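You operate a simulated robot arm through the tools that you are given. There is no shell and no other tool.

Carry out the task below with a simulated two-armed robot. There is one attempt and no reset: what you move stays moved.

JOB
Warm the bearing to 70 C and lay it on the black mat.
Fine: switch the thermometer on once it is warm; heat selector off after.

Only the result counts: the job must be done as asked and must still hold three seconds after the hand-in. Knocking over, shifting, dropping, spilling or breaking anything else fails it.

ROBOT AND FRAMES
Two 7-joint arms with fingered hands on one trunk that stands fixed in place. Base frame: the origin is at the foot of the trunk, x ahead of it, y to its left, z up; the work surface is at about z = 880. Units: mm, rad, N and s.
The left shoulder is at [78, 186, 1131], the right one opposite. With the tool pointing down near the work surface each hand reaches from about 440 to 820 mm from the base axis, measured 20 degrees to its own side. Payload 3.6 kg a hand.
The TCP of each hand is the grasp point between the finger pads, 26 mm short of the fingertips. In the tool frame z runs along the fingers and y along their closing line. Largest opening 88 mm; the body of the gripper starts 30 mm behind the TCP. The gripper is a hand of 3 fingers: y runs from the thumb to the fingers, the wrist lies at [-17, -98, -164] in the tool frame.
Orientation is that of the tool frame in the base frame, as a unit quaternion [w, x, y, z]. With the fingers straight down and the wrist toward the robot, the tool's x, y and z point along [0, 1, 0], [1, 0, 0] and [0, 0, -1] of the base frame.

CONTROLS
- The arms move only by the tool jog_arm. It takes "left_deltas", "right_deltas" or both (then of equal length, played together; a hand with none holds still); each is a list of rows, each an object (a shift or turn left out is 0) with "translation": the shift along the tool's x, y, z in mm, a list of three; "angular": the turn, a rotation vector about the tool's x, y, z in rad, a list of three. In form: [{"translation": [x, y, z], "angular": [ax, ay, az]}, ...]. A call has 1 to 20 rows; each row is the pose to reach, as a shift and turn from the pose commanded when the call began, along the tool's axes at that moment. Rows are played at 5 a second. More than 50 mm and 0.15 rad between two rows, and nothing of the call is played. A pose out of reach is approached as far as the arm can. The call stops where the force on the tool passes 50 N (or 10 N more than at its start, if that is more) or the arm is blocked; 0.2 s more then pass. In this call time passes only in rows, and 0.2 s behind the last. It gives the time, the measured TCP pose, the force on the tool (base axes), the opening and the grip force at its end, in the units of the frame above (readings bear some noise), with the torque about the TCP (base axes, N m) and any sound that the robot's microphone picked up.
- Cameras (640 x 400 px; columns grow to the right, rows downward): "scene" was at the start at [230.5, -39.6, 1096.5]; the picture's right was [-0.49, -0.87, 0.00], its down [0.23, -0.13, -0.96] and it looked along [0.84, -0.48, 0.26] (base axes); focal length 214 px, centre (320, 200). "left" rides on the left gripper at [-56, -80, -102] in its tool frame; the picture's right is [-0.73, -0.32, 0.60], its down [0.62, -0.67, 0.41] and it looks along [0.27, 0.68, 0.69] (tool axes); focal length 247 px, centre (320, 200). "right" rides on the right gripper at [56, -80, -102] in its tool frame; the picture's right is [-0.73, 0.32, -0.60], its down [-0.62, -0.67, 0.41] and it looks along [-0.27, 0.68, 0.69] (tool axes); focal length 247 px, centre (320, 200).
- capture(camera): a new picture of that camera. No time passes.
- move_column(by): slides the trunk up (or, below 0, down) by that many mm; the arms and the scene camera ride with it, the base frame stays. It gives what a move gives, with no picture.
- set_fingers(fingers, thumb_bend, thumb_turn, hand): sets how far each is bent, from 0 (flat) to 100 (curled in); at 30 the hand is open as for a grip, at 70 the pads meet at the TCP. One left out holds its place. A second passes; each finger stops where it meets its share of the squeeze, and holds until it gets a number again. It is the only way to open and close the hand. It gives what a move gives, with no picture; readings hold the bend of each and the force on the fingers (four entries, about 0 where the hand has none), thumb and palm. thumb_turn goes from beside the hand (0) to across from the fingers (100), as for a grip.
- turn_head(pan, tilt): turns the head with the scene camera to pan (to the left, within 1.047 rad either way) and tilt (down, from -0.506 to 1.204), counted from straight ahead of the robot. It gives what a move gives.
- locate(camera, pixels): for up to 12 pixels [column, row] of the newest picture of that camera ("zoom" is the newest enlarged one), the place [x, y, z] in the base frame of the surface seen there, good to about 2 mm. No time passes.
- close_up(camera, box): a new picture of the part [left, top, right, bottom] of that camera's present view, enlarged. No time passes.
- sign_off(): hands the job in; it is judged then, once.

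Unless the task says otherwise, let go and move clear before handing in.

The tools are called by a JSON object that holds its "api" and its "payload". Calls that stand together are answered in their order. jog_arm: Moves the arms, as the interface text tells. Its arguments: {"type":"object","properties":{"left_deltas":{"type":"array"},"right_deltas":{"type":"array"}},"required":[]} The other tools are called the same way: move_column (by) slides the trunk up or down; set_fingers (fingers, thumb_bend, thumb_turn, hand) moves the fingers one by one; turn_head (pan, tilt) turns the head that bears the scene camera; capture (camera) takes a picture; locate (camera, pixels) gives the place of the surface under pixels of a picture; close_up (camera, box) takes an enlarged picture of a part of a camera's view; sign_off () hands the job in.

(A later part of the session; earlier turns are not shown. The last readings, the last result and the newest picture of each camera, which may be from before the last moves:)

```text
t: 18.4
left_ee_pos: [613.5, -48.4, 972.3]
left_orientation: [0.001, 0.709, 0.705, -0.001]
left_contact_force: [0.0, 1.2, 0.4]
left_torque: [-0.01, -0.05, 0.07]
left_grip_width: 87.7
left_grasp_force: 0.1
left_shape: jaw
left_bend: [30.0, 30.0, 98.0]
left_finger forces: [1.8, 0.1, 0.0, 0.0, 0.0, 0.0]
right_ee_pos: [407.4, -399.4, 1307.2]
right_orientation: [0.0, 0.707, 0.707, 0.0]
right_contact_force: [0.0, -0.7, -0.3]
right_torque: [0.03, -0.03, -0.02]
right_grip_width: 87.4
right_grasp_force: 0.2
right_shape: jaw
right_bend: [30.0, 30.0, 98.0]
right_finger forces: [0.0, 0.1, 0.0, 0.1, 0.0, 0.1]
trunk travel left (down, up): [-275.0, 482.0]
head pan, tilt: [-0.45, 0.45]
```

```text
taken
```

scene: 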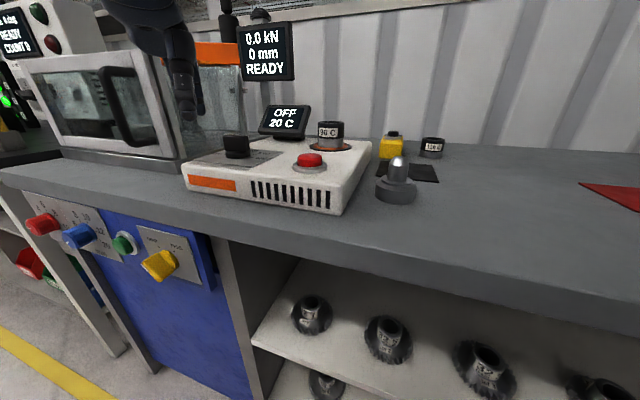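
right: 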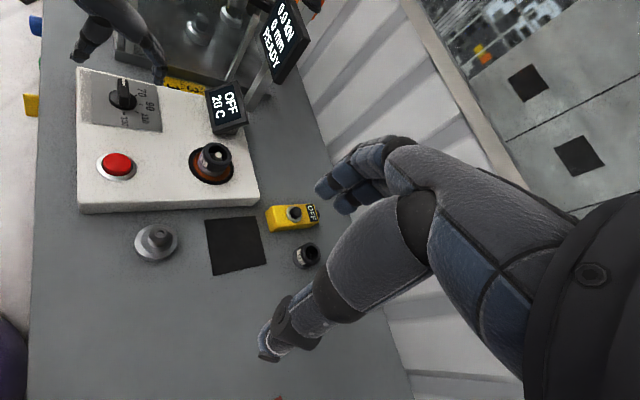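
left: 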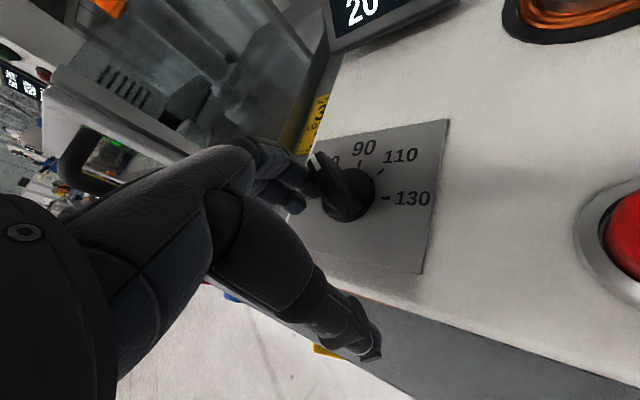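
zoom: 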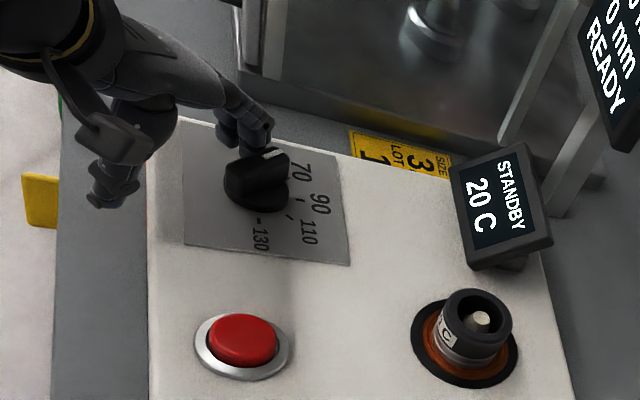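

The bar now points at 70 with almost no contact force and the display says STANDBY, so it has snapped into the detent. I'll withdraw the left hand and verify.

{"api": "jog_arm", "payload": {"left_deltas": [{"translation": [15, 0, 0]}, {"translation": [30, -10, -20]}, {"translation": [40, -30, -60]}, {"translation": [55, -60, -100]}, {"translation": [70, -90, -130]}]}}

{"api": "close_up", "payload": {"camera": "right", "box": [60, 40, 260, 190]}}

{"api": "capture", "payload": {"camera": "left"}}

{"api": "capture", "payload": {"camera": "scene"}}

```text
refused: row 4 steps farther than a row can; nothing moved
```

```text
2.67 times, centred on (160, 115) of right
```

zoom: 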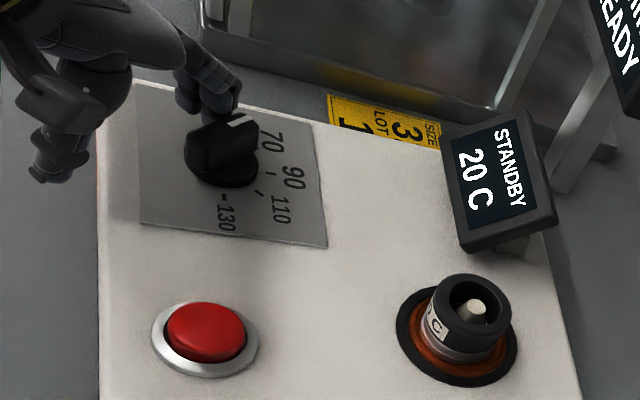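

```text
taken
```

left: 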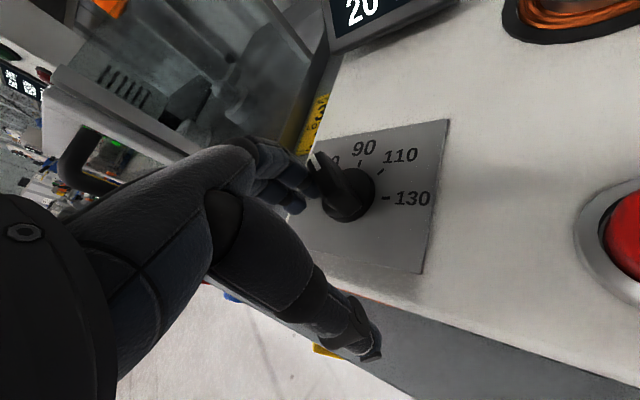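

```text
taken
```

scene: 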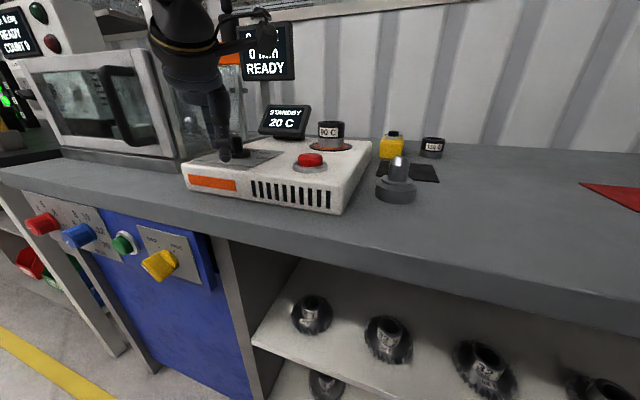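

The withdraw call was refused because a step was too long, and nothing moved; the bar still points at 70. I'll retry with shorter steps.

{"api": "jog_arm", "payload": {"left_deltas": [{"translation": [15, 0, 0]}, {"translation": [30, -10, -15]}, {"translation": [36, -25, -45]}, {"translation": [42, -40, -80]}, {"translation": [48, -55, -110]}, {"translation": [54, -70, -130]}]}}

{"api": "close_up", "payload": {"camera": "right", "box": [60, 40, 260, 190]}}

{"api": "capture", "payload": {"camera": "left"}}

```text
t: 19.8
left_ee_pos: [544.0, 6.4, 1104.0]
left_orientation: [0.001, 0.709, 0.706, 0.0]
left_contact_force: [-0.4, -0.3, 0.2]
left_torque: [0.02, 0.03, 0.0]
left_grip_width: 88.0
left_grasp_force: 0.2
left_shape: jaw
left_bend: [30.0, 30.0, 98.0]
left_finger forces: [0.0, 0.1, 0.0, 0.0, 0.1, 0.0]
right_ee_pos: [406.9, -399.8, 1306.7]
right_orientation: [0.001, 0.707, 0.707, 0.0]
right_contact_force: [0.4, 0.0, -0.2]
right_torque: [0.0, 0.01, 0.03]
right_grip_width: 87.6
right_grasp_force: 0.0
right_shape: jaw
right_bend: [30.0, 30.0, 98.0]
right_finger forces: [0.1, 0.0, 0.0, 0.0, 0.1, 0.1]
trunk travel left (down, up): [-275.0, 482.0]
head pan, tilt: [-0.45, 0.45]
```

```text
2.67 times, centred on (160, 115) of right
```

zoom: 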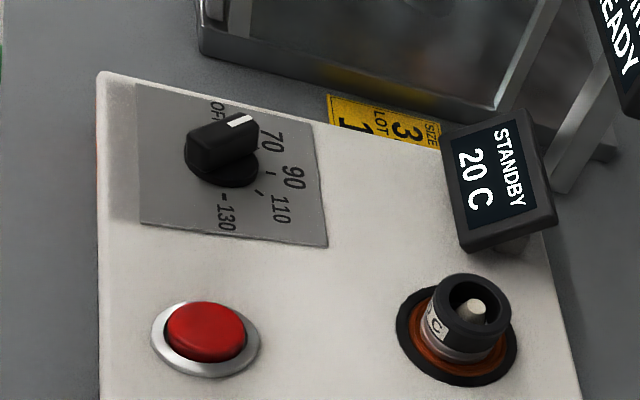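

```text
taken
```

left: 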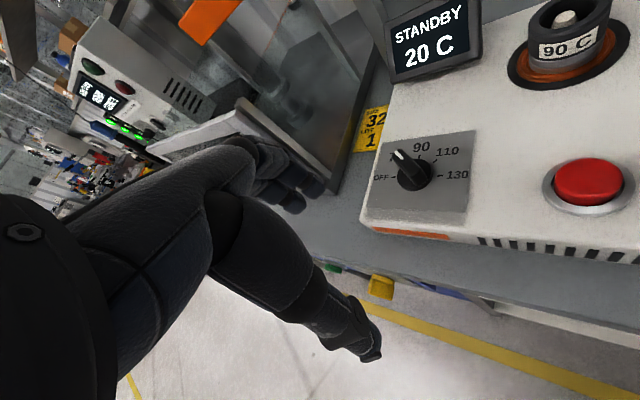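

The selector sits at 70 and the display reads "STANDBY 20 C", so the red button should start the heating. I'll measure the button cap and bezel.

{"api": "locate", "payload": {"camera": "zoom", "pixels": [[205, 325], [172, 330], [240, 330], [205, 306], [205, 355], [153, 335], [254, 340], [206, 373], [100, 395], [475, 305], [440, 300], [510, 310]]}}

{"api": "close_up", "payload": {"camera": "left", "box": [520, 130, 640, 230]}}

```text
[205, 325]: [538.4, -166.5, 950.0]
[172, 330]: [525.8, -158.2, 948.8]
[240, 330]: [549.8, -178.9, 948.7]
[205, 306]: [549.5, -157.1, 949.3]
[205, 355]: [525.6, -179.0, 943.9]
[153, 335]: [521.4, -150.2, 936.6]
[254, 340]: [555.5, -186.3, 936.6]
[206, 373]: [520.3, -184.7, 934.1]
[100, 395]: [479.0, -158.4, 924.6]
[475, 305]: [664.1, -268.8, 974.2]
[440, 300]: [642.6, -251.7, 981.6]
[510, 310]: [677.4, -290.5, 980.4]
```

```text
4.00 times, centred on (580, 180) of left
```

zoom: 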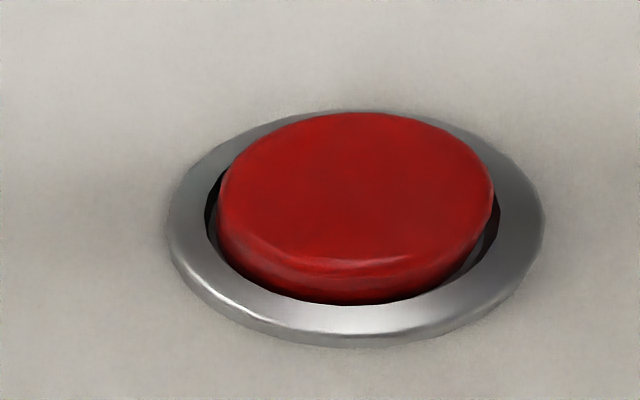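

The red cap centre is about (538, -167) with its top at z 950, and the bezel is at 937. I'll close the right hand into a pinch to press with, move it above the button, and pull the left hand a bit further left.

{"api": "set_fingers", "payload": {"hand": "right", "fingers": 70, "thumb_bend": 70}}

{"api": "jog_arm", "payload": {"right_deltas": [{"translation": [26, 14.5, 33]}, {"translation": [52, 29, 66]}, {"translation": [78, 43.5, 99]}, {"translation": [104, 58, 132]}, {"translation": [130, 72.5, 165]}, {"translation": [156, 87, 198]}, {"translation": [182, 101.5, 231]}, {"translation": [208, 116, 264]}, {"translation": [233, 131, 297]}, {"translation": [233, 131, 297]}], "left_deltas": [{"translation": [10, 0, 0]}, {"translation": [20, 0, 0]}, {"translation": [30, 0, 0]}, {"translation": [40, 0, 0]}, {"translation": [50, 0, 0]}, {"translation": [60, 0, 0]}, {"translation": [60, 0, 0]}, {"translation": [60, 0, 0]}, {"translation": [60, 0, 0]}, {"translation": [60, 0, 0]}]}}

{"api": "capture", "payload": {"camera": "right"}}

{"api": "capture", "payload": {"camera": "scene"}}

{"api": "capture", "payload": {"camera": "left"}}

```text
t: 20.8
left_ee_pos: [545.1, 5.8, 1103.0]
left_orientation: [0.0, 0.707, 0.707, 0.0]
left_contact_force: [-0.3, -0.7, -0.3]
left_torque: [-0.02, 0.01, -0.01]
left_grip_width: 88.0
left_grasp_force: 0.1
left_shape: jaw
left_bend: [30.0, 30.0, 98.0]
left_finger forces: [0.0, 0.0, 0.0, 0.0, 0.1, 0.1]
right_ee_pos: [407.2, -399.7, 1307.8]
right_orientation: [0.0, 0.707, 0.707, 0.0]
right_contact_force: [-0.2, -1.4, 0.0]
right_torque: [0.02, 0.01, -0.01]
right_grip_width: 2.5
right_grasp_force: 0.0
right_shape: fingers
right_bend: [70.0, 70.0, 98.0]
right_finger forces: [0.0, 0.1, 0.0, 0.0, 0.0, 0.1]
trunk travel left (down, up): [-275.0, 482.0]
head pan, tilt: [-0.45, 0.45]
```

```text
t: 23.0
left_ee_pos: [543.9, 64.6, 1102.5]
left_orientation: [0.0, 0.708, 0.706, 0.001]
left_contact_force: [0.4, -0.4, 0.6]
left_torque: [0.0, 0.01, 0.02]
left_grip_width: 88.2
left_grasp_force: 0.0
left_shape: jaw
left_bend: [30.0, 30.0, 98.0]
left_finger forces: [0.1, 0.1, 0.0, 0.0, 0.0, 0.1]
right_ee_pos: [537.9, -164.9, 1009.4]
right_orientation: [0.0, 0.707, 0.707, 0.001]
right_contact_force: [-0.2, -0.3, 0.5]
right_torque: [-0.02, -0.01, 0.0]
right_grip_width: 2.4
right_grasp_force: 0.1
right_shape: fingers
right_bend: [70.0, 70.0, 98.0]
right_finger forces: [0.1, 0.0, 0.0, 0.0, 0.0, 0.0]
trunk travel left (down, up): [-275.0, 482.0]
head pan, tilt: [-0.45, 0.45]
```

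```text
taken
```

right: 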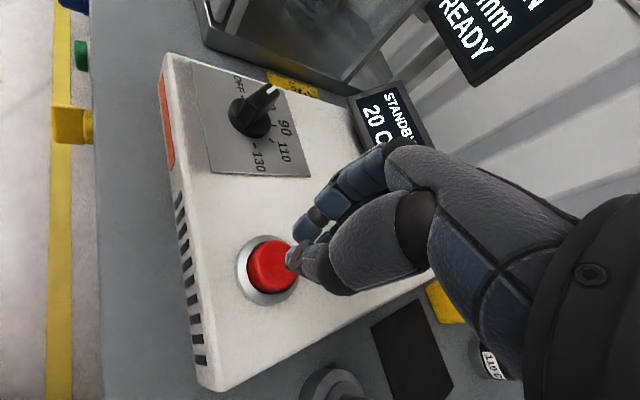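

```text
taken
```

scene: 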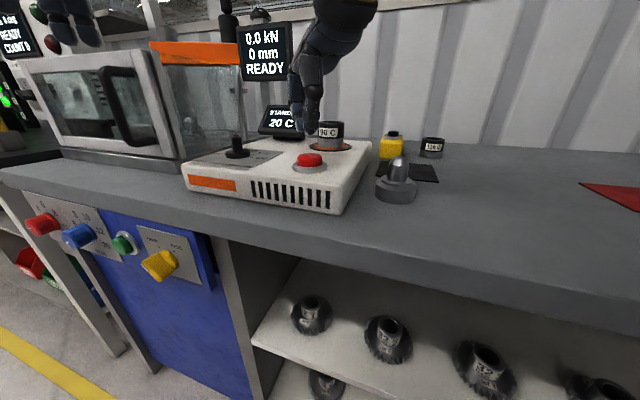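

```text
taken
```

left: 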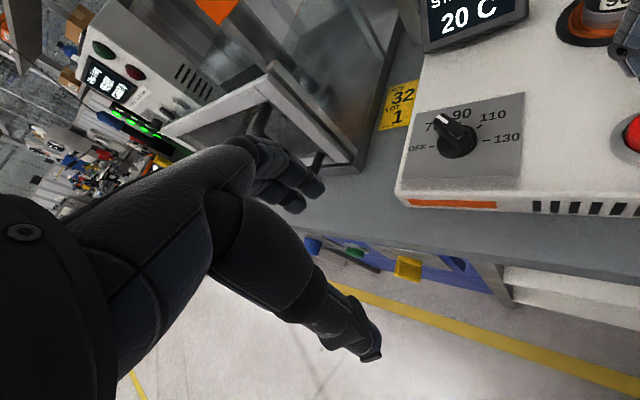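

The right pinch is above the button; I'll check the actual tip positions (thumb near px 292,262, fingers near 302,232) before pressing.

{"api": "locate", "payload": {"camera": "right", "pixels": [[291, 262], [296, 252], [302, 234], [300, 224], [318, 218], [325, 240], [270, 262], [310, 265]]}}

```text
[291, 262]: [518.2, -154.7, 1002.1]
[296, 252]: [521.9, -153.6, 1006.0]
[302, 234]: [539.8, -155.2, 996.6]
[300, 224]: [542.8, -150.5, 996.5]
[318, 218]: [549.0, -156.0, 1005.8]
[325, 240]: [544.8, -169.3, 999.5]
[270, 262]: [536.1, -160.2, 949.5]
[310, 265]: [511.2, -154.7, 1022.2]
```

The fingertips are roughly over the cap. I'll press down in small steps, watching the force, then lift.

{"api": "jog_arm", "payload": {"right_deltas": [{"translation": [-3, -3, 15]}, {"translation": [-3, -3, 27]}, {"translation": [-3, -3, 32]}, {"translation": [-3, -3, 36]}, {"translation": [-3, -3, 40]}]}}

{"api": "capture", "payload": {"camera": "right"}}

{"api": "close_up", "payload": {"camera": "scene", "box": [240, 80, 360, 180]}}

```text
t: 24.2
left_ee_pos: [543.2, 64.8, 1103.2]
left_orientation: [-0.001, 0.708, 0.707, 0.0]
left_contact_force: [-0.2, -0.4, -0.3]
left_torque: [0.04, 0.01, -0.01]
left_grip_width: 87.9
left_grasp_force: 0.1
left_shape: jaw
left_bend: [30.0, 30.0, 98.0]
left_finger forces: [0.0, 0.0, 0.0, 0.0, 0.1, 0.1]
right_ee_pos: [536.5, -169.5, 971.8]
right_orientation: [0.001, 0.707, 0.707, 0.002]
right_contact_force: [-2.8, -0.9, 11.8]
right_torque: [0.1, 0.19, 0.06]
right_grip_width: 2.2
right_grasp_force: 6.1
right_shape: fingers
right_bend: [70.0, 70.0, 98.0]
right_finger forces: [0.1, 0.3, 0.0, 0.0, 11.9, 0.1]
trunk travel left (down, up): [-275.0, 482.0]
head pan, tilt: [-0.45, 0.45]
heard: click
```

```text
taken
```

right: 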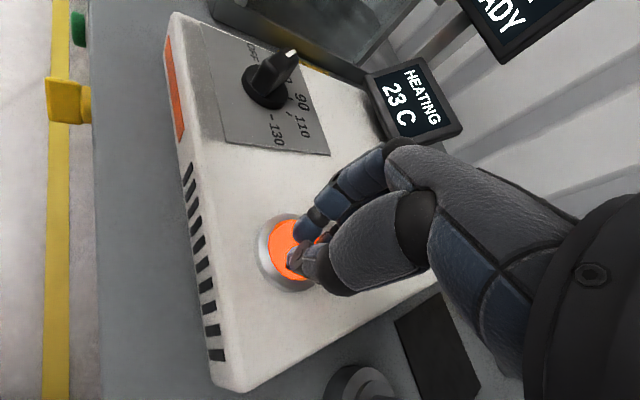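

```text
4.00 times, centred on (300, 130) of scene
```

zoom: 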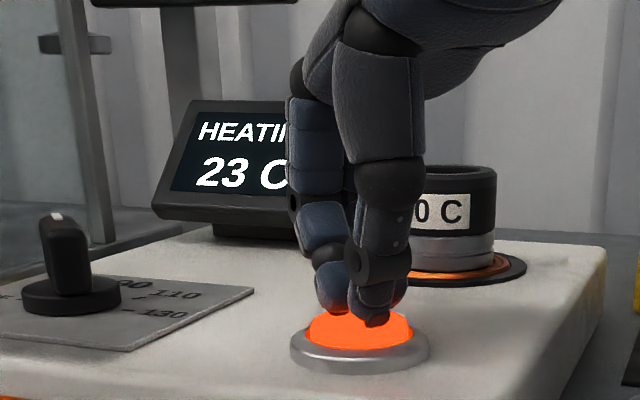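

A click sounded, the button lit and the display shows "HEATING 23 C". The thumb tip made the contact, so I'll measure its offset from the TCP before lifting.

{"api": "locate", "payload": {"camera": "zoom", "pixels": [[372, 320], [385, 310], [360, 315], [335, 308], [325, 300], [348, 300]]}}

{"api": "locate", "payload": {"camera": "right", "pixels": [[298, 272], [292, 262], [312, 280], [318, 268], [300, 232], [305, 245]]}}

{"api": "jog_arm", "payload": {"right_deltas": [{"translation": [0, 0, -15]}, {"translation": [0, 0, -50]}, {"translation": [0, 0, -90]}, {"translation": [-35, 15, -100]}, {"translation": [-75, 32, -100]}, {"translation": [-115, 49, -100]}, {"translation": [-155, 66, -100]}, {"translation": [-195, 83, -100]}, {"translation": [-235, 100, -100]}, {"translation": [-275, 117, -100]}]}}

{"api": "capture", "payload": {"camera": "right"}}

{"api": "close_up", "payload": {"camera": "scene", "box": [220, 80, 460, 220]}}

```text
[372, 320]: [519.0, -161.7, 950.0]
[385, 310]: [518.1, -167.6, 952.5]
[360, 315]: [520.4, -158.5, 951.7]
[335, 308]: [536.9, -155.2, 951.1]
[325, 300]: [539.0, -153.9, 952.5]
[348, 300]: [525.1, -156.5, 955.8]
```

```text
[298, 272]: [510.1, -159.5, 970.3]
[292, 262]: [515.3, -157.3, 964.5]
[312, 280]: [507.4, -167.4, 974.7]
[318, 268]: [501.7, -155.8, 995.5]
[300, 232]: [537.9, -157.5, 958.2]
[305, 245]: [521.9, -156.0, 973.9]
```

```text
t: 26.4
left_ee_pos: [544.8, 64.6, 1101.0]
left_orientation: [0.0, 0.707, 0.707, 0.0]
left_contact_force: [-0.4, 0.4, -0.1]
left_torque: [-0.01, -0.03, 0.02]
left_grip_width: 87.8
left_grasp_force: 0.0
left_shape: jaw
left_bend: [30.0, 30.0, 98.0]
left_finger forces: [0.0, 0.0, 0.0, 0.0, 0.0, 0.0]
right_ee_pos: [653.1, -446.9, 1068.6]
right_orientation: [-0.001, 0.707, 0.707, 0.0]
right_contact_force: [0.2, -0.2, -0.1]
right_torque: [0.03, 0.0, 0.0]
right_grip_width: 1.9
right_grasp_force: 0.1
right_shape: fingers
right_bend: [70.0, 70.0, 97.0]
right_finger forces: [0.0, 0.1, 0.0, 0.0, 0.0, 0.0]
trunk travel left (down, up): [-275.0, 482.0]
head pan, tilt: [-0.45, 0.45]
```

```text
taken
```

right: 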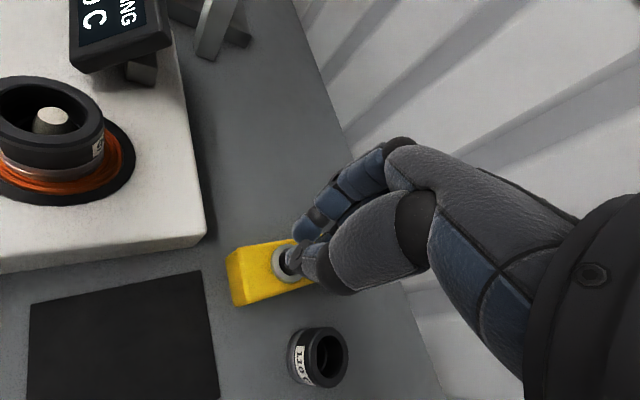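

```text
2.67 times, centred on (340, 150) of scene
```

zoom: 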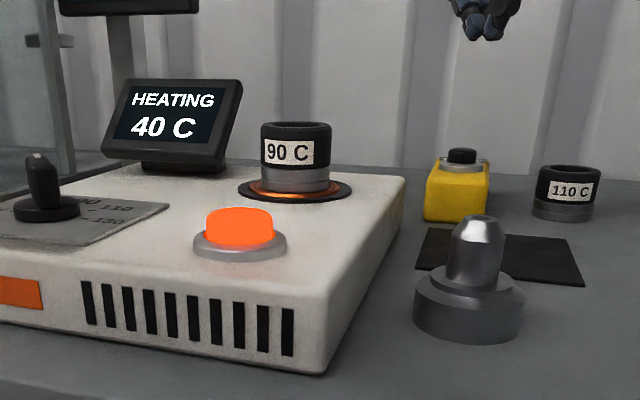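

The display is at "HEATING 40 C", rising about 8 C/s. I'll measure the thermometer's button and box and the mat corners while I'm here (no time passes).

{"api": "locate", "payload": {"camera": "zoom", "pixels": [[461, 152], [450, 154], [474, 156], [461, 148], [440, 185], [480, 165], [425, 232], [418, 262], [584, 284], [564, 240], [485, 235], [568, 175]]}}

{"api": "close_up", "payload": {"camera": "right", "box": [20, 190, 380, 400]}}

```text
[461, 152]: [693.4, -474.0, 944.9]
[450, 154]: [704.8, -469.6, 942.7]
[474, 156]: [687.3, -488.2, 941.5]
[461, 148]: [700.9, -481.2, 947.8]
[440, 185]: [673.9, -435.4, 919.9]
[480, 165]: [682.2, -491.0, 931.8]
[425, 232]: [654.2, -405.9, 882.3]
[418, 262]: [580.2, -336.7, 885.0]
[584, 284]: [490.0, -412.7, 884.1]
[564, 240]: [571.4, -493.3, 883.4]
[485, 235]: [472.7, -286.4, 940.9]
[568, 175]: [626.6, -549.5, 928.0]
```

```text
1.78 times, centred on (200, 295) of right
```

zoom: 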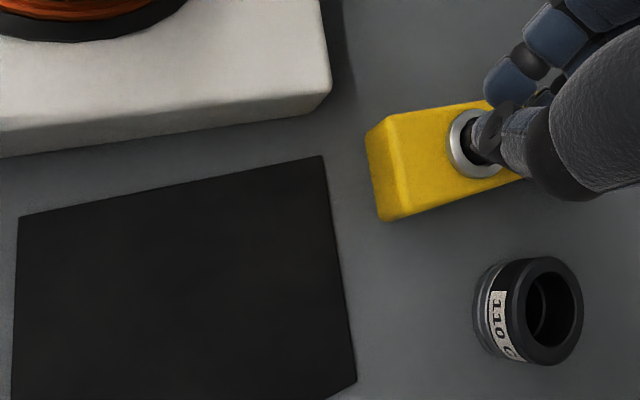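

The thermometer button is centred near (697, -479) with its top at z 946, and the mat centre is about (573, -413). I'll move the right pinch above the button with a 0.3 rad forward tilt for reach, and read the temperature again.

{"api": "jog_arm", "payload": {"right_deltas": [{"translation": [-8, 12, 10], "angular": [-0.075, 0, 0]}, {"translation": [-16, 24, 25], "angular": [-0.15, 0, 0]}, {"translation": [-24, 36, 45], "angular": [-0.225, 0, 0]}, {"translation": [-32, 49, 68], "angular": [-0.3, 0, 0]}, {"translation": [-32, 49, 68], "angular": [-0.3, 0, 0]}]}}

{"api": "capture", "payload": {"camera": "right"}}

{"api": "close_up", "payload": {"camera": "scene", "box": [220, 80, 460, 220]}}

```text
t: 27.6
left_ee_pos: [542.1, 65.1, 1103.1]
left_orientation: [0.001, 0.707, 0.707, 0.001]
left_contact_force: [-0.3, -0.3, -0.1]
left_torque: [0.0, -0.02, 0.01]
left_grip_width: 88.0
left_grasp_force: 0.0
left_shape: jaw
left_bend: [30.0, 30.0, 98.0]
left_finger forces: [0.1, 0.1, 0.1, 0.0, 0.1, 0.1]
right_ee_pos: [701.7, -476.5, 1002.6]
right_orientation: [0.106, 0.7, 0.698, 0.106]
right_contact_force: [0.4, 0.6, -0.1]
right_torque: [0.0, 0.03, -0.02]
right_grip_width: 2.0
right_grasp_force: 0.2
right_shape: fingers
right_bend: [70.0, 70.0, 97.0]
right_finger forces: [0.0, 0.1, 0.0, 0.0, 0.0, 0.0]
trunk travel left (down, up): [-275.0, 482.0]
head pan, tilt: [-0.45, 0.45]
```

```text
taken
```

right: 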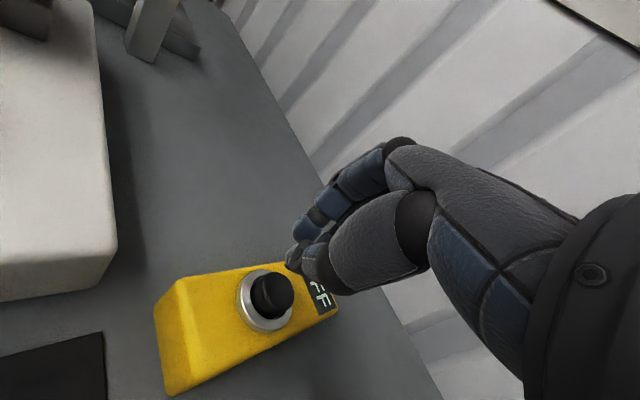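

```text
2.67 times, centred on (340, 150) of scene
```

zoom: 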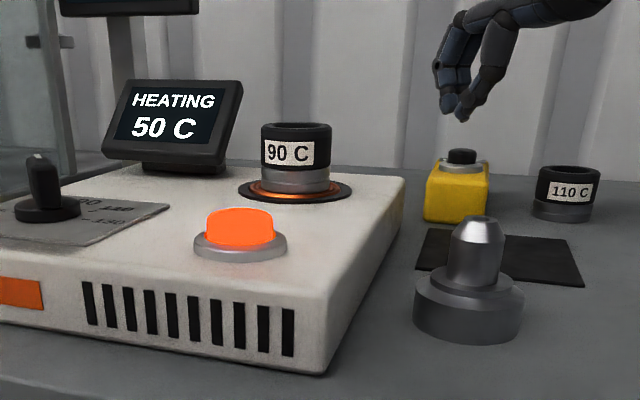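

It's at 50 C and rising; the OFF thermometer and its button are clear at right px (270,292). I'll compare the button top with the thumb tip for alignment.

{"api": "locate", "payload": {"camera": "right", "pixels": [[270, 290], [278, 284], [262, 296], [272, 278], [266, 320], [291, 262], [292, 255], [300, 228], [310, 275], [320, 295]]}}

{"api": "locate", "payload": {"camera": "zoom", "pixels": [[462, 118], [468, 112], [458, 114], [447, 110], [461, 150]]}}

```text
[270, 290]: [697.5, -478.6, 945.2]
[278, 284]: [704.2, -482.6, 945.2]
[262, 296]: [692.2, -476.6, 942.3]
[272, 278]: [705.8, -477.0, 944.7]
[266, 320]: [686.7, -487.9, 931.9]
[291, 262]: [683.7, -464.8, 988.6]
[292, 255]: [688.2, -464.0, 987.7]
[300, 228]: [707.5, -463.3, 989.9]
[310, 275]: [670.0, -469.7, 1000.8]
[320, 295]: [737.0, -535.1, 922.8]
```

```text
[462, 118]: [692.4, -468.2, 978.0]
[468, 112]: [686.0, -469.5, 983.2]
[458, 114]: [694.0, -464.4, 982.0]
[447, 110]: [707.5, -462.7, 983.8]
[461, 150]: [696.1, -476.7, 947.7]
```

The thumb tip is about 6 mm behind and 2.5 mm left of the TCP, and the button is centred at (699, -480, 945). I'll nudge into alignment and hover while the temperature rises to 70.

{"api": "jog_arm", "payload": {"right_deltas": [{"translation": [-3, -1, 9]}, {"translation": [-6, -2.5, 18]}, {"translation": [-6, -2.5, 18]}, {"translation": [-6, -2.5, 18]}, {"translation": [-6, -2.5, 18]}, {"translation": [-6, -2.5, 18]}, {"translation": [-6, -2.5, 18]}, {"translation": [-6, -2.5, 18]}]}}

{"api": "close_up", "payload": {"camera": "scene", "box": [220, 80, 460, 220]}}

```text
t: 29.4
left_ee_pos: [543.8, 66.3, 1102.6]
left_orientation: [0.001, 0.708, 0.707, 0.001]
left_contact_force: [-0.2, -0.4, 0.0]
left_torque: [-0.01, 0.02, -0.01]
left_grip_width: 87.8
left_grasp_force: 0.0
left_shape: jaw
left_bend: [30.0, 30.0, 98.0]
left_finger forces: [0.0, 0.0, 0.1, 0.0, 0.0, 0.0]
right_ee_pos: [704.8, -483.0, 984.0]
right_orientation: [0.106, 0.698, 0.7, 0.105]
right_contact_force: [0.2, -0.2, -0.3]
right_torque: [-0.01, -0.02, -0.01]
right_grip_width: 2.1
right_grasp_force: 0.1
right_shape: fingers
right_bend: [70.0, 70.0, 97.0]
right_finger forces: [0.1, 0.0, 0.1, 0.0, 0.0, 0.1]
trunk travel left (down, up): [-275.0, 482.0]
head pan, tilt: [-0.45, 0.45]
```

```text
2.67 times, centred on (340, 150) of scene
```

zoom: 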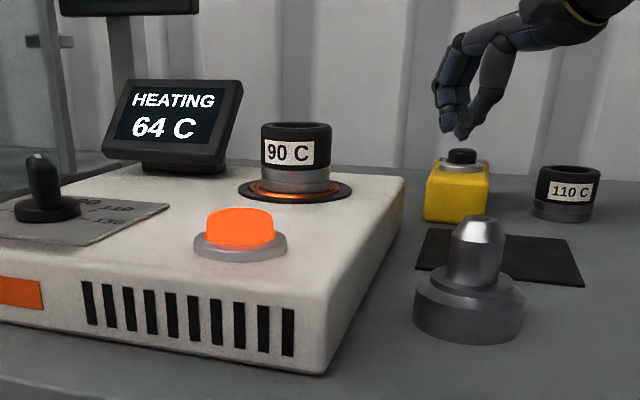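

It's at 64 C, still heating; about another second is needed. I'll hold and check again.

{"api": "jog_arm", "payload": {"right_deltas": [{"translation": [0, 0, 0]}, {"translation": [0, 0, 0]}, {"translation": [0, 0, 0]}, {"translation": [0, 0, 0]}]}}

{"api": "close_up", "payload": {"camera": "scene", "box": [220, 80, 460, 220]}}

```text
t: 30.4
left_ee_pos: [544.1, 64.8, 1103.0]
left_orientation: [0.0, 0.708, 0.706, 0.0]
left_contact_force: [0.7, 0.5, -0.3]
left_torque: [-0.01, -0.02, -0.02]
left_grip_width: 88.0
left_grasp_force: 0.1
left_shape: jaw
left_bend: [30.0, 30.0, 98.0]
left_finger forces: [0.0, 0.1, 0.1, 0.0, 0.1, 0.0]
right_ee_pos: [705.4, -482.8, 983.4]
right_orientation: [0.107, 0.699, 0.699, 0.106]
right_contact_force: [-0.3, 0.1, 0.5]
right_torque: [0.02, 0.01, 0.0]
right_grip_width: 1.8
right_grasp_force: 0.0
right_shape: fingers
right_bend: [70.0, 70.0, 97.0]
right_finger forces: [0.1, 0.0, 0.0, 0.0, 0.0, 0.0]
trunk travel left (down, up): [-275.0, 482.0]
head pan, tilt: [-0.45, 0.45]
```

```text
2.67 times, centred on (340, 150) of scene
```

zoom: 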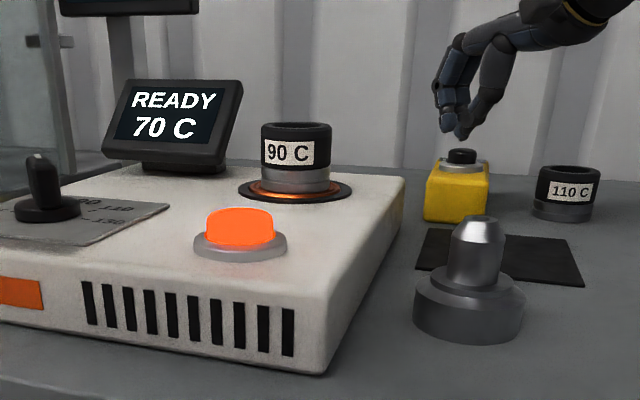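

The display shows "READY 70 C". I'll press the thermometer button straight down now.

{"api": "jog_arm", "payload": {"right_deltas": [{"translation": [0, -2.4, 7.6]}, {"translation": [0, -3.8, 12.4]}, {"translation": [0, -4.7, 15.3]}, {"translation": [0, -5.3, 17.2]}, {"translation": [0, -5.9, 19.1]}]}}

{"api": "capture", "payload": {"camera": "right"}}

{"api": "close_up", "payload": {"camera": "scene", "box": [220, 80, 460, 220]}}

```text
t: 31.6
left_ee_pos: [541.3, 66.7, 1103.1]
left_orientation: [0.002, 0.708, 0.706, 0.001]
left_contact_force: [-0.3, -0.5, -0.6]
left_torque: [0.02, 0.04, 0.01]
left_grip_width: 88.1
left_grasp_force: 0.1
left_shape: jaw
left_bend: [30.0, 30.0, 98.0]
left_finger forces: [0.1, 0.0, 0.1, 0.1, 0.0, 0.0]
right_ee_pos: [705.2, -482.8, 967.8]
right_orientation: [0.108, 0.699, 0.698, 0.108]
right_contact_force: [-2.4, -0.6, 11.9]
right_torque: [0.13, 0.07, 0.02]
right_grip_width: 0.0
right_grasp_force: 7.0
right_shape: fingers
right_bend: [70.0, 72.0, 98.0]
right_finger forces: [0.1, 0.0, 0.0, 0.1, 13.6, 0.0]
trunk travel left (down, up): [-275.0, 482.0]
head pan, tilt: [-0.45, 0.45]
heard: click
```

```text
taken
```

right: 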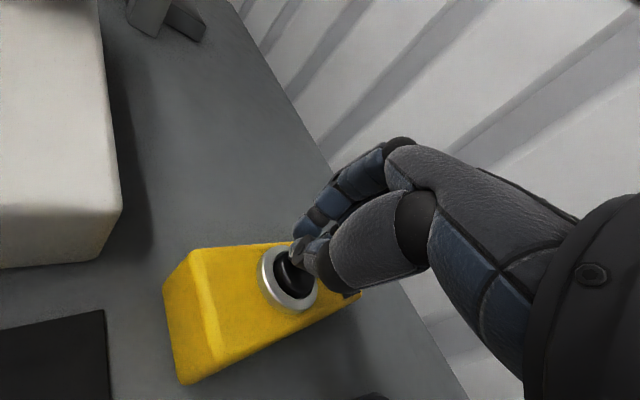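

```text
2.67 times, centred on (340, 150) of scene
```

zoom: 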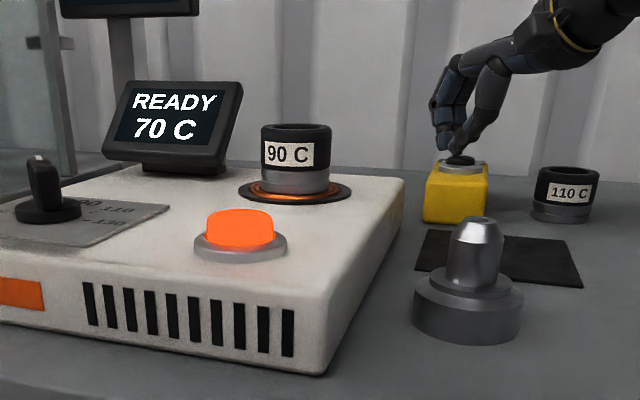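

A click was heard. I'll lift straight up and check that the thermometer shows ON.

{"api": "jog_arm", "payload": {"right_deltas": [{"translation": [0, 4.5, -14.3]}, {"translation": [0, 13, -43]}, {"translation": [0, 23, -76]}, {"translation": [20, 0, -100]}]}}

{"api": "capture", "payload": {"camera": "right"}}

{"api": "capture", "payload": {"camera": "scene"}}

```text
t: 32.6
left_ee_pos: [543.1, 65.0, 1101.8]
left_orientation: [0.001, 0.708, 0.706, 0.0]
left_contact_force: [-0.5, -0.7, -0.9]
left_torque: [0.01, -0.02, 0.01]
left_grip_width: 87.8
left_grasp_force: 0.0
left_shape: jaw
left_bend: [30.0, 30.0, 98.0]
left_finger forces: [0.1, 0.0, 0.0, 0.0, 0.0, 0.0]
right_ee_pos: [674.9, -462.7, 1060.3]
right_orientation: [0.106, 0.699, 0.699, 0.106]
right_contact_force: [0.3, 0.7, 0.4]
right_torque: [-0.01, 0.01, -0.02]
right_grip_width: 1.7
right_grasp_force: 0.1
right_shape: fingers
right_bend: [70.0, 70.0, 98.0]
right_finger forces: [0.1, 0.1, 0.0, 0.0, 0.1, 0.0]
trunk travel left (down, up): [-275.0, 482.0]
head pan, tilt: [-0.45, 0.45]
```

```text
taken
```

right: 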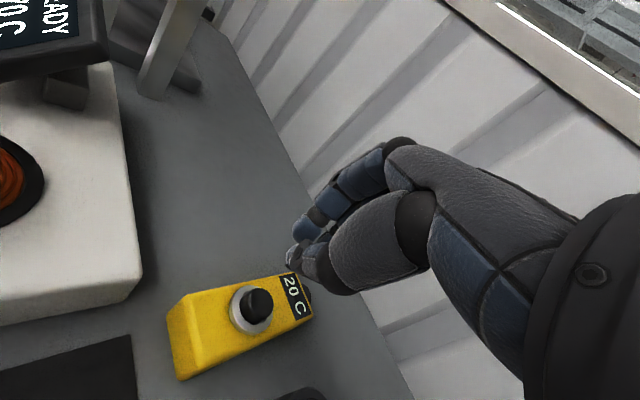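

```text
taken
```

scene: 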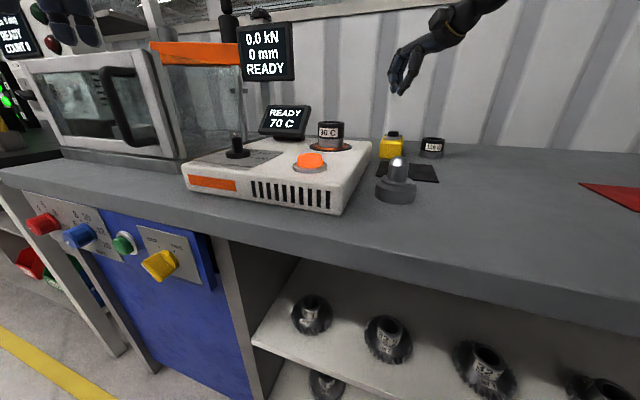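

The thermometer now reads "20 C", so it is on, and the heater holds "READY 70 C". I'll open the right hand and move it upright above the bearing.

{"api": "set_fingers", "payload": {"hand": "right", "fingers": 30, "thumb_bend": 30}}

{"api": "jog_arm", "payload": {"right_deltas": [{"translation": [30, -2, -3], "angular": [0.05, 0, 0]}, {"translation": [70, -4, -5], "angular": [0.1, 0, 0]}, {"translation": [110, -6, -8], "angular": [0.15, 0, 0]}, {"translation": [150, -8, -11], "angular": [0.225, 0, 0]}, {"translation": [190, -10, -13], "angular": [0.3, 0, 0]}, {"translation": [198.7, -10.4, -13.7], "angular": [0.3, 0, 0]}, {"translation": [198.7, -10.4, -13.7], "angular": [0.3, 0, 0]}]}}

{"api": "capture", "payload": {"camera": "right"}}

{"api": "capture", "payload": {"camera": "scene"}}

{"api": "capture", "payload": {"camera": "left"}}

```text
t: 33.6
left_ee_pos: [543.6, 65.5, 1102.1]
left_orientation: [0.0, 0.708, 0.706, 0.001]
left_contact_force: [-0.6, -0.2, 0.6]
left_torque: [-0.03, 0.0, 0.02]
left_grip_width: 87.9
left_grasp_force: 0.0
left_shape: jaw
left_bend: [30.0, 30.0, 98.0]
left_finger forces: [0.0, 0.1, 0.0, 0.0, 0.1, 0.1]
right_ee_pos: [676.4, -463.3, 1059.8]
right_orientation: [0.106, 0.698, 0.7, 0.106]
right_contact_force: [0.7, 0.0, 0.2]
right_torque: [0.0, 0.0, 0.0]
right_grip_width: 87.8
right_grasp_force: 0.0
right_shape: fingers
right_bend: [30.0, 30.0, 98.0]
right_finger forces: [0.0, 0.0, 0.0, 0.1, 0.0, 0.0]
trunk travel left (down, up): [-275.0, 482.0]
head pan, tilt: [-0.45, 0.45]
```

```text
t: 35.2
left_ee_pos: [544.8, 64.4, 1102.2]
left_orientation: [0.0, 0.708, 0.706, 0.001]
left_contact_force: [1.1, 0.2, -0.5]
left_torque: [0.01, 0.01, 0.02]
left_grip_width: 87.9
left_grasp_force: 0.0
left_shape: jaw
left_bend: [30.0, 30.0, 98.0]
left_finger forces: [0.1, 0.1, 0.0, 0.0, 0.0, 0.0]
right_ee_pos: [661.0, -263.5, 1070.4]
right_orientation: [0.0, 0.707, 0.707, 0.0]
right_contact_force: [-0.4, -0.4, -0.2]
right_torque: [0.01, -0.04, 0.02]
right_grip_width: 88.0
right_grasp_force: 0.1
right_shape: fingers
right_bend: [30.0, 30.0, 98.0]
right_finger forces: [0.0, 0.0, 0.0, 0.0, 0.0, 0.0]
trunk travel left (down, up): [-275.0, 482.0]
head pan, tilt: [-0.45, 0.45]
```

```text
taken
```

right: 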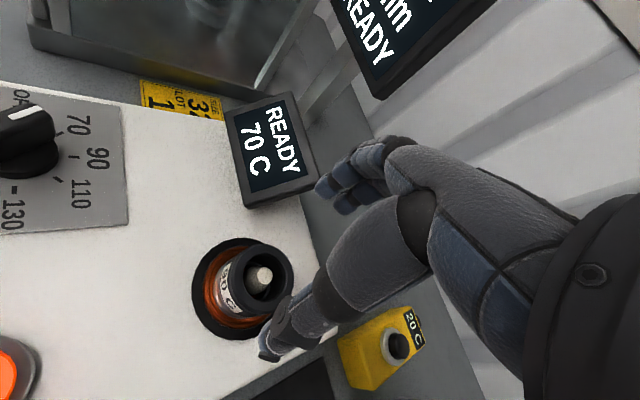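

```text
taken
```

scene: 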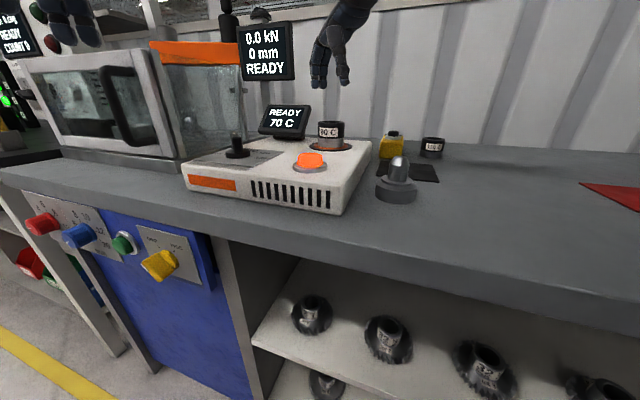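

```text
taken
```

left: 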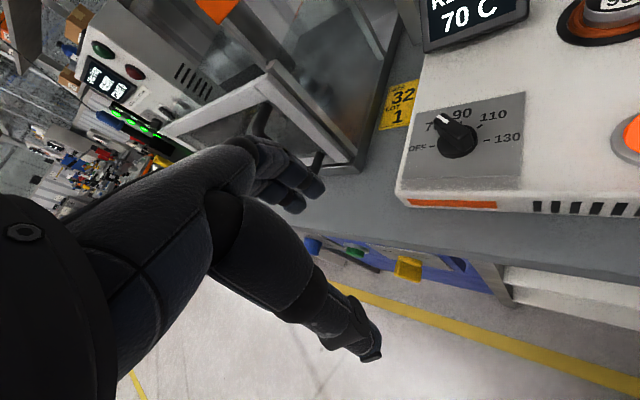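

The right hand is upright above the bearing, and the heater still shows READY 70 C. I'll zoom in on the bearing to refine its centre.

{"api": "close_up", "payload": {"camera": "right", "box": [185, 225, 305, 345]}}

{"api": "close_up", "payload": {"camera": "scene", "box": [290, 100, 370, 165]}}

```text
3.33 times, centred on (245, 285) of right
```

zoom: 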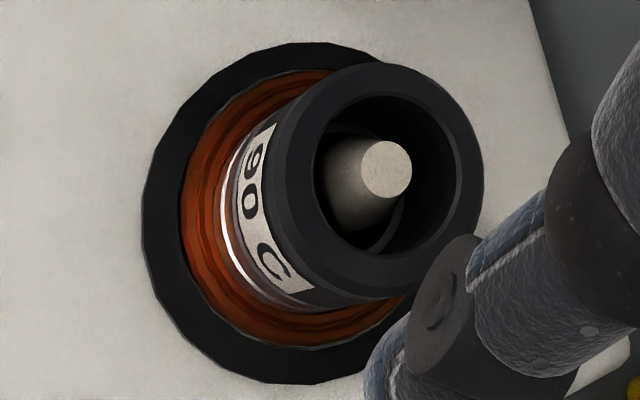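

```text
6.15 times, centred on (330, 132) of scene
```

zoom: 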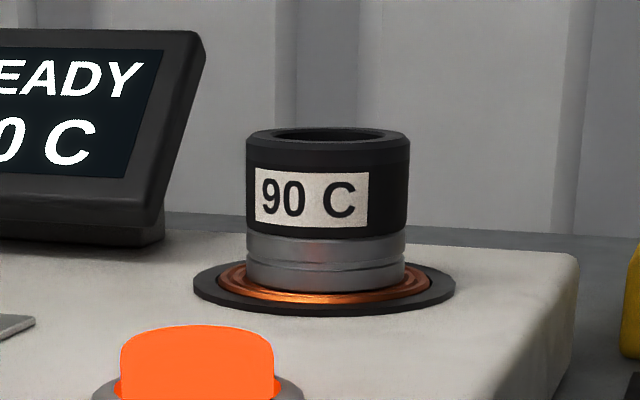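

{"api": "locate", "payload": {"camera": "zoom", "pixels": [[328, 155], [328, 190], [328, 225], [328, 260], [252, 190], [404, 190], [328, 290], [328, 133], [256, 132], [402, 136]]}}

```text
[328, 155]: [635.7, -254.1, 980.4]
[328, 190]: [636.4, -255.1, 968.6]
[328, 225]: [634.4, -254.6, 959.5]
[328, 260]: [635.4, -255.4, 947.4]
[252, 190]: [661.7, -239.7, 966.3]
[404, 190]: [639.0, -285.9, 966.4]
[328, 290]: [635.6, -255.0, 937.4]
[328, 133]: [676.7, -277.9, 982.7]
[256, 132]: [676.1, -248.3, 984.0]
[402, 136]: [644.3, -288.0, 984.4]
```

The bearing centre fits to about (660.5, -266.5) with radius near 27. I'll check the clearance to the display corner before lowering.

{"api": "locate", "payload": {"camera": "right", "pixels": [[248, 205], [312, 190], [235, 130], [290, 100], [262, 355], [270, 335], [322, 190], [345, 205], [340, 165]]}}

```text
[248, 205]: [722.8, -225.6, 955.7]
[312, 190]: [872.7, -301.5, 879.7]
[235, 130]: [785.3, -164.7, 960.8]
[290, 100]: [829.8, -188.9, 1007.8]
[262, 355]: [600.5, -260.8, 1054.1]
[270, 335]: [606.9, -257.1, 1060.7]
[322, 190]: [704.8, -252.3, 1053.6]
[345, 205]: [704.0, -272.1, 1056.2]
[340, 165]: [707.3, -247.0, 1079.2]
```

The display's near corner is at (722.8, -225.6, 955.7), which would be tight for fingers pointing along +x. I'll yaw the right hand about 35° clockwise so the fingers come down to the right of it, then look again.

{"api": "jog_arm", "payload": {"right_deltas": [{"translation": [-0.8, 0, 0], "angular": [0, 0, 0.12]}, {"translation": [-1.5, 0, 0], "angular": [0, 0, 0.24]}, {"translation": [-2.3, 0, 0], "angular": [0, 0, 0.36]}, {"translation": [-3, 0, 0], "angular": [0, 0, 0.48]}, {"translation": [-3, -0.5, 0], "angular": [0, 0, 0.61]}, {"translation": [-3, -0.5, 0], "angular": [0, 0, 0.61]}]}}

{"api": "capture", "payload": {"camera": "right"}}

{"api": "capture", "payload": {"camera": "scene"}}

```text
t: 36.6
left_ee_pos: [544.3, 65.2, 1102.8]
left_orientation: [0.0, 0.708, 0.706, 0.0]
left_contact_force: [-0.6, -0.2, -0.6]
left_torque: [0.01, 0.03, 0.0]
left_grip_width: 87.9
left_grasp_force: 0.1
left_shape: jaw
left_bend: [30.0, 30.0, 98.0]
left_finger forces: [0.0, 0.1, 0.0, 0.0, 0.0, 0.1]
right_ee_pos: [661.0, -267.8, 1069.9]
right_orientation: [-0.001, 0.887, 0.461, 0.0]
right_contact_force: [0.9, -0.5, -0.6]
right_torque: [0.03, 0.01, -0.02]
right_grip_width: 88.0
right_grasp_force: 0.0
right_shape: fingers
right_bend: [30.0, 30.0, 98.0]
right_finger forces: [0.0, 0.1, 0.1, 0.0, 0.0, 0.1]
trunk travel left (down, up): [-275.0, 482.0]
head pan, tilt: [-0.45, 0.45]
```

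```text
taken
```

right: 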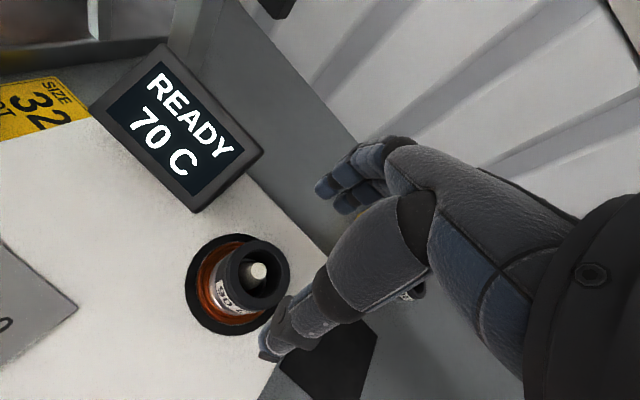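

```text
taken
```

scene: 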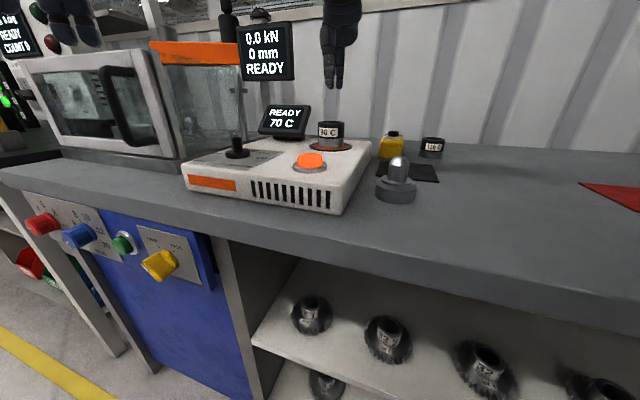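

The fingers now come down clear of the display. I'll lower the open hand around the bearing to z about 966.

{"api": "jog_arm", "payload": {"right_deltas": [{"translation": [0, 0, 30]}, {"translation": [0, 0, 60]}, {"translation": [0, 0, 80]}, {"translation": [0, 0, 95]}, {"translation": [0, 0, 103]}]}}

{"api": "capture", "payload": {"camera": "right"}}

{"api": "close_up", "payload": {"camera": "scene", "box": [240, 60, 440, 190]}}

```text
t: 37.8
left_ee_pos: [544.8, 64.9, 1103.4]
left_orientation: [0.001, 0.707, 0.707, 0.001]
left_contact_force: [-0.4, -0.2, 0.2]
left_torque: [0.0, 0.0, -0.03]
left_grip_width: 87.9
left_grasp_force: 0.0
left_shape: jaw
left_bend: [30.0, 30.0, 98.0]
left_finger forces: [0.1, 0.1, 0.0, 0.0, 0.0, 0.0]
right_ee_pos: [658.7, -268.5, 966.7]
right_orientation: [0.0, 0.886, 0.463, 0.001]
right_contact_force: [0.8, 0.6, -0.8]
right_torque: [-0.02, -0.04, -0.02]
right_grip_width: 87.7
right_grasp_force: 0.0
right_shape: fingers
right_bend: [30.0, 30.0, 98.0]
right_finger forces: [0.1, 0.0, 0.0, 0.0, 0.0, 0.1]
trunk travel left (down, up): [-275.0, 482.0]
head pan, tilt: [-0.45, 0.45]
```

```text
taken
```

right: 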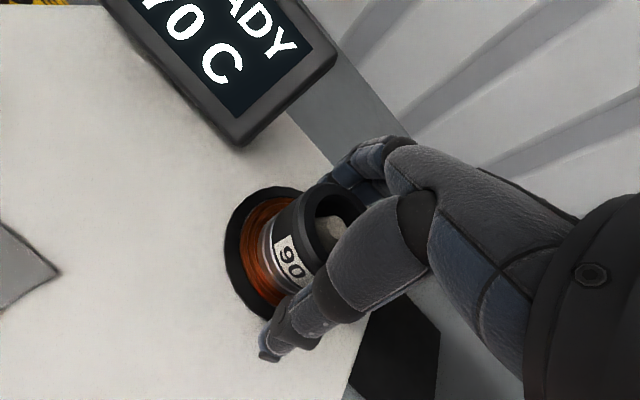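

```text
3.08 times, centred on (340, 125) of scene
```

zoom: 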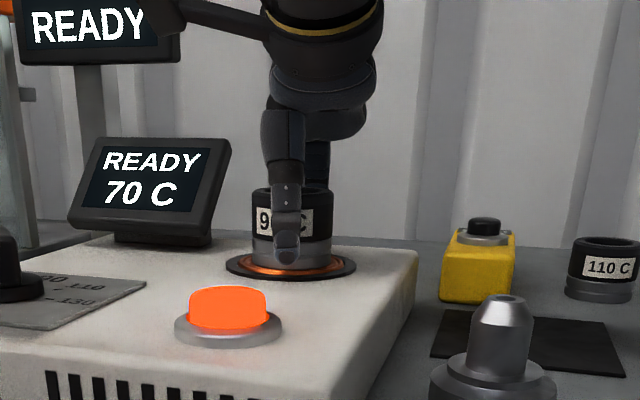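

The thumb and fingers straddle the bearing with no contact forces. I'll close the grip.

{"api": "set_fingers", "payload": {"hand": "right", "fingers": 65, "thumb_bend": 65}}

{"api": "close_up", "payload": {"camera": "scene", "box": [240, 60, 440, 190]}}

{"api": "capture", "payload": {"camera": "right"}}

```text
t: 38.8
left_ee_pos: [544.3, 65.6, 1101.3]
left_orientation: [0.001, 0.708, 0.707, 0.0]
left_contact_force: [1.1, -0.6, -0.7]
left_torque: [0.01, -0.02, -0.01]
left_grip_width: 87.9
left_grasp_force: 0.1
left_shape: jaw
left_bend: [30.0, 30.0, 98.0]
left_finger forces: [0.0, 0.1, 0.1, 0.0, 0.0, 0.0]
right_ee_pos: [658.1, -268.8, 968.4]
right_orientation: [0.001, 0.887, 0.462, 0.001]
right_contact_force: [2.4, -1.9, 4.4]
right_torque: [-0.16, -0.26, -0.01]
right_grip_width: 49.9
right_grasp_force: 20.3
right_shape: fingers
right_bend: [50.0, 53.0, 97.0]
right_finger forces: [18.3, 3.1, 0.0, 0.0, 18.6, 0.1]
trunk travel left (down, up): [-275.0, 482.0]
head pan, tilt: [-0.45, 0.45]
```

```text
3.08 times, centred on (340, 125) of scene
```

zoom: 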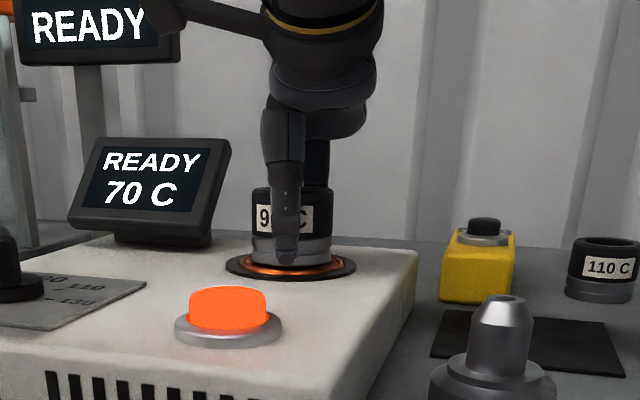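

```text
taken
```

right: 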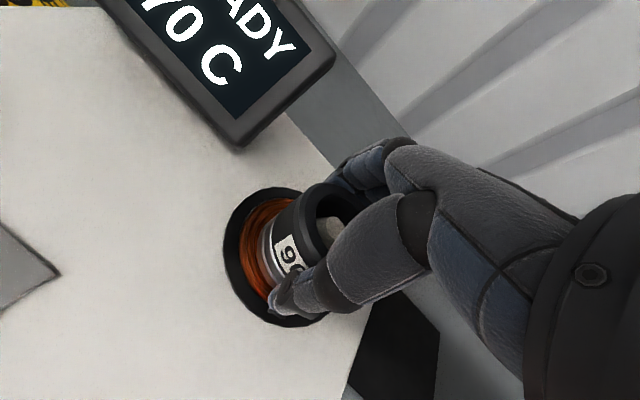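

The grip is solid (about 20 N, width 50) on the sleeve. I'll lift straight up slowly off the peg and check that it holds.

{"api": "jog_arm", "payload": {"right_deltas": [{"translation": [0, 0, -5]}, {"translation": [0, 0, -12]}, {"translation": [0, 0, -25]}, {"translation": [0, 0, -40]}, {"translation": [0, 0, -60]}, {"translation": [0, 0, -80]}]}}

{"api": "capture", "payload": {"camera": "right"}}

{"api": "close_up", "payload": {"camera": "scene", "box": [240, 40, 460, 200]}}

```text
t: 40.2
left_ee_pos: [545.0, 64.9, 1101.6]
left_orientation: [0.0, 0.708, 0.707, 0.0]
left_contact_force: [0.8, -0.4, 0.8]
left_torque: [0.01, 0.01, 0.0]
left_grip_width: 87.8
left_grasp_force: 0.0
left_shape: jaw
left_bend: [30.0, 30.0, 98.0]
left_finger forces: [0.0, 0.1, 0.1, 0.0, 0.1, 0.0]
right_ee_pos: [659.8, -268.2, 1046.8]
right_orientation: [0.001, 0.887, 0.462, 0.0]
right_contact_force: [-0.1, -0.3, -2.6]
right_torque: [-0.01, 0.01, -0.03]
right_grip_width: 49.9
right_grasp_force: 19.7
right_shape: fingers
right_bend: [51.0, 53.0, 97.0]
right_finger forces: [16.4, 3.0, 0.0, 0.1, 18.9, 0.1]
trunk travel left (down, up): [-275.0, 482.0]
head pan, tilt: [-0.45, 0.45]
```

```text
taken
```

right: 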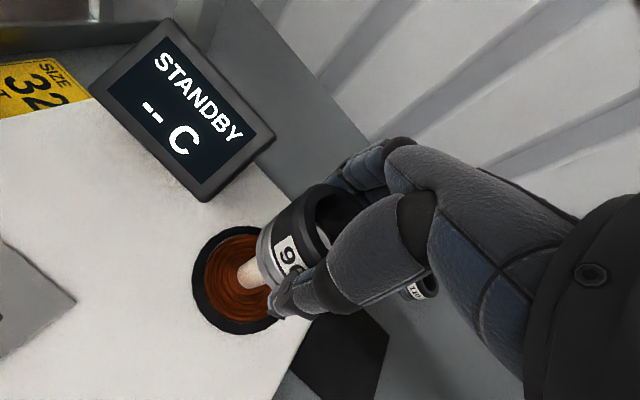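

```text
2.50 times, centred on (350, 120) of scene
```

zoom: 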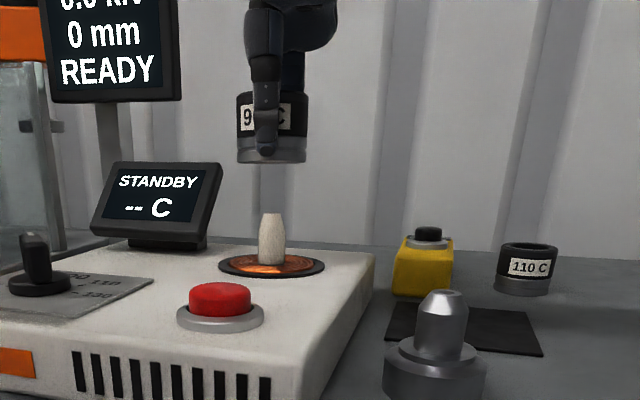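

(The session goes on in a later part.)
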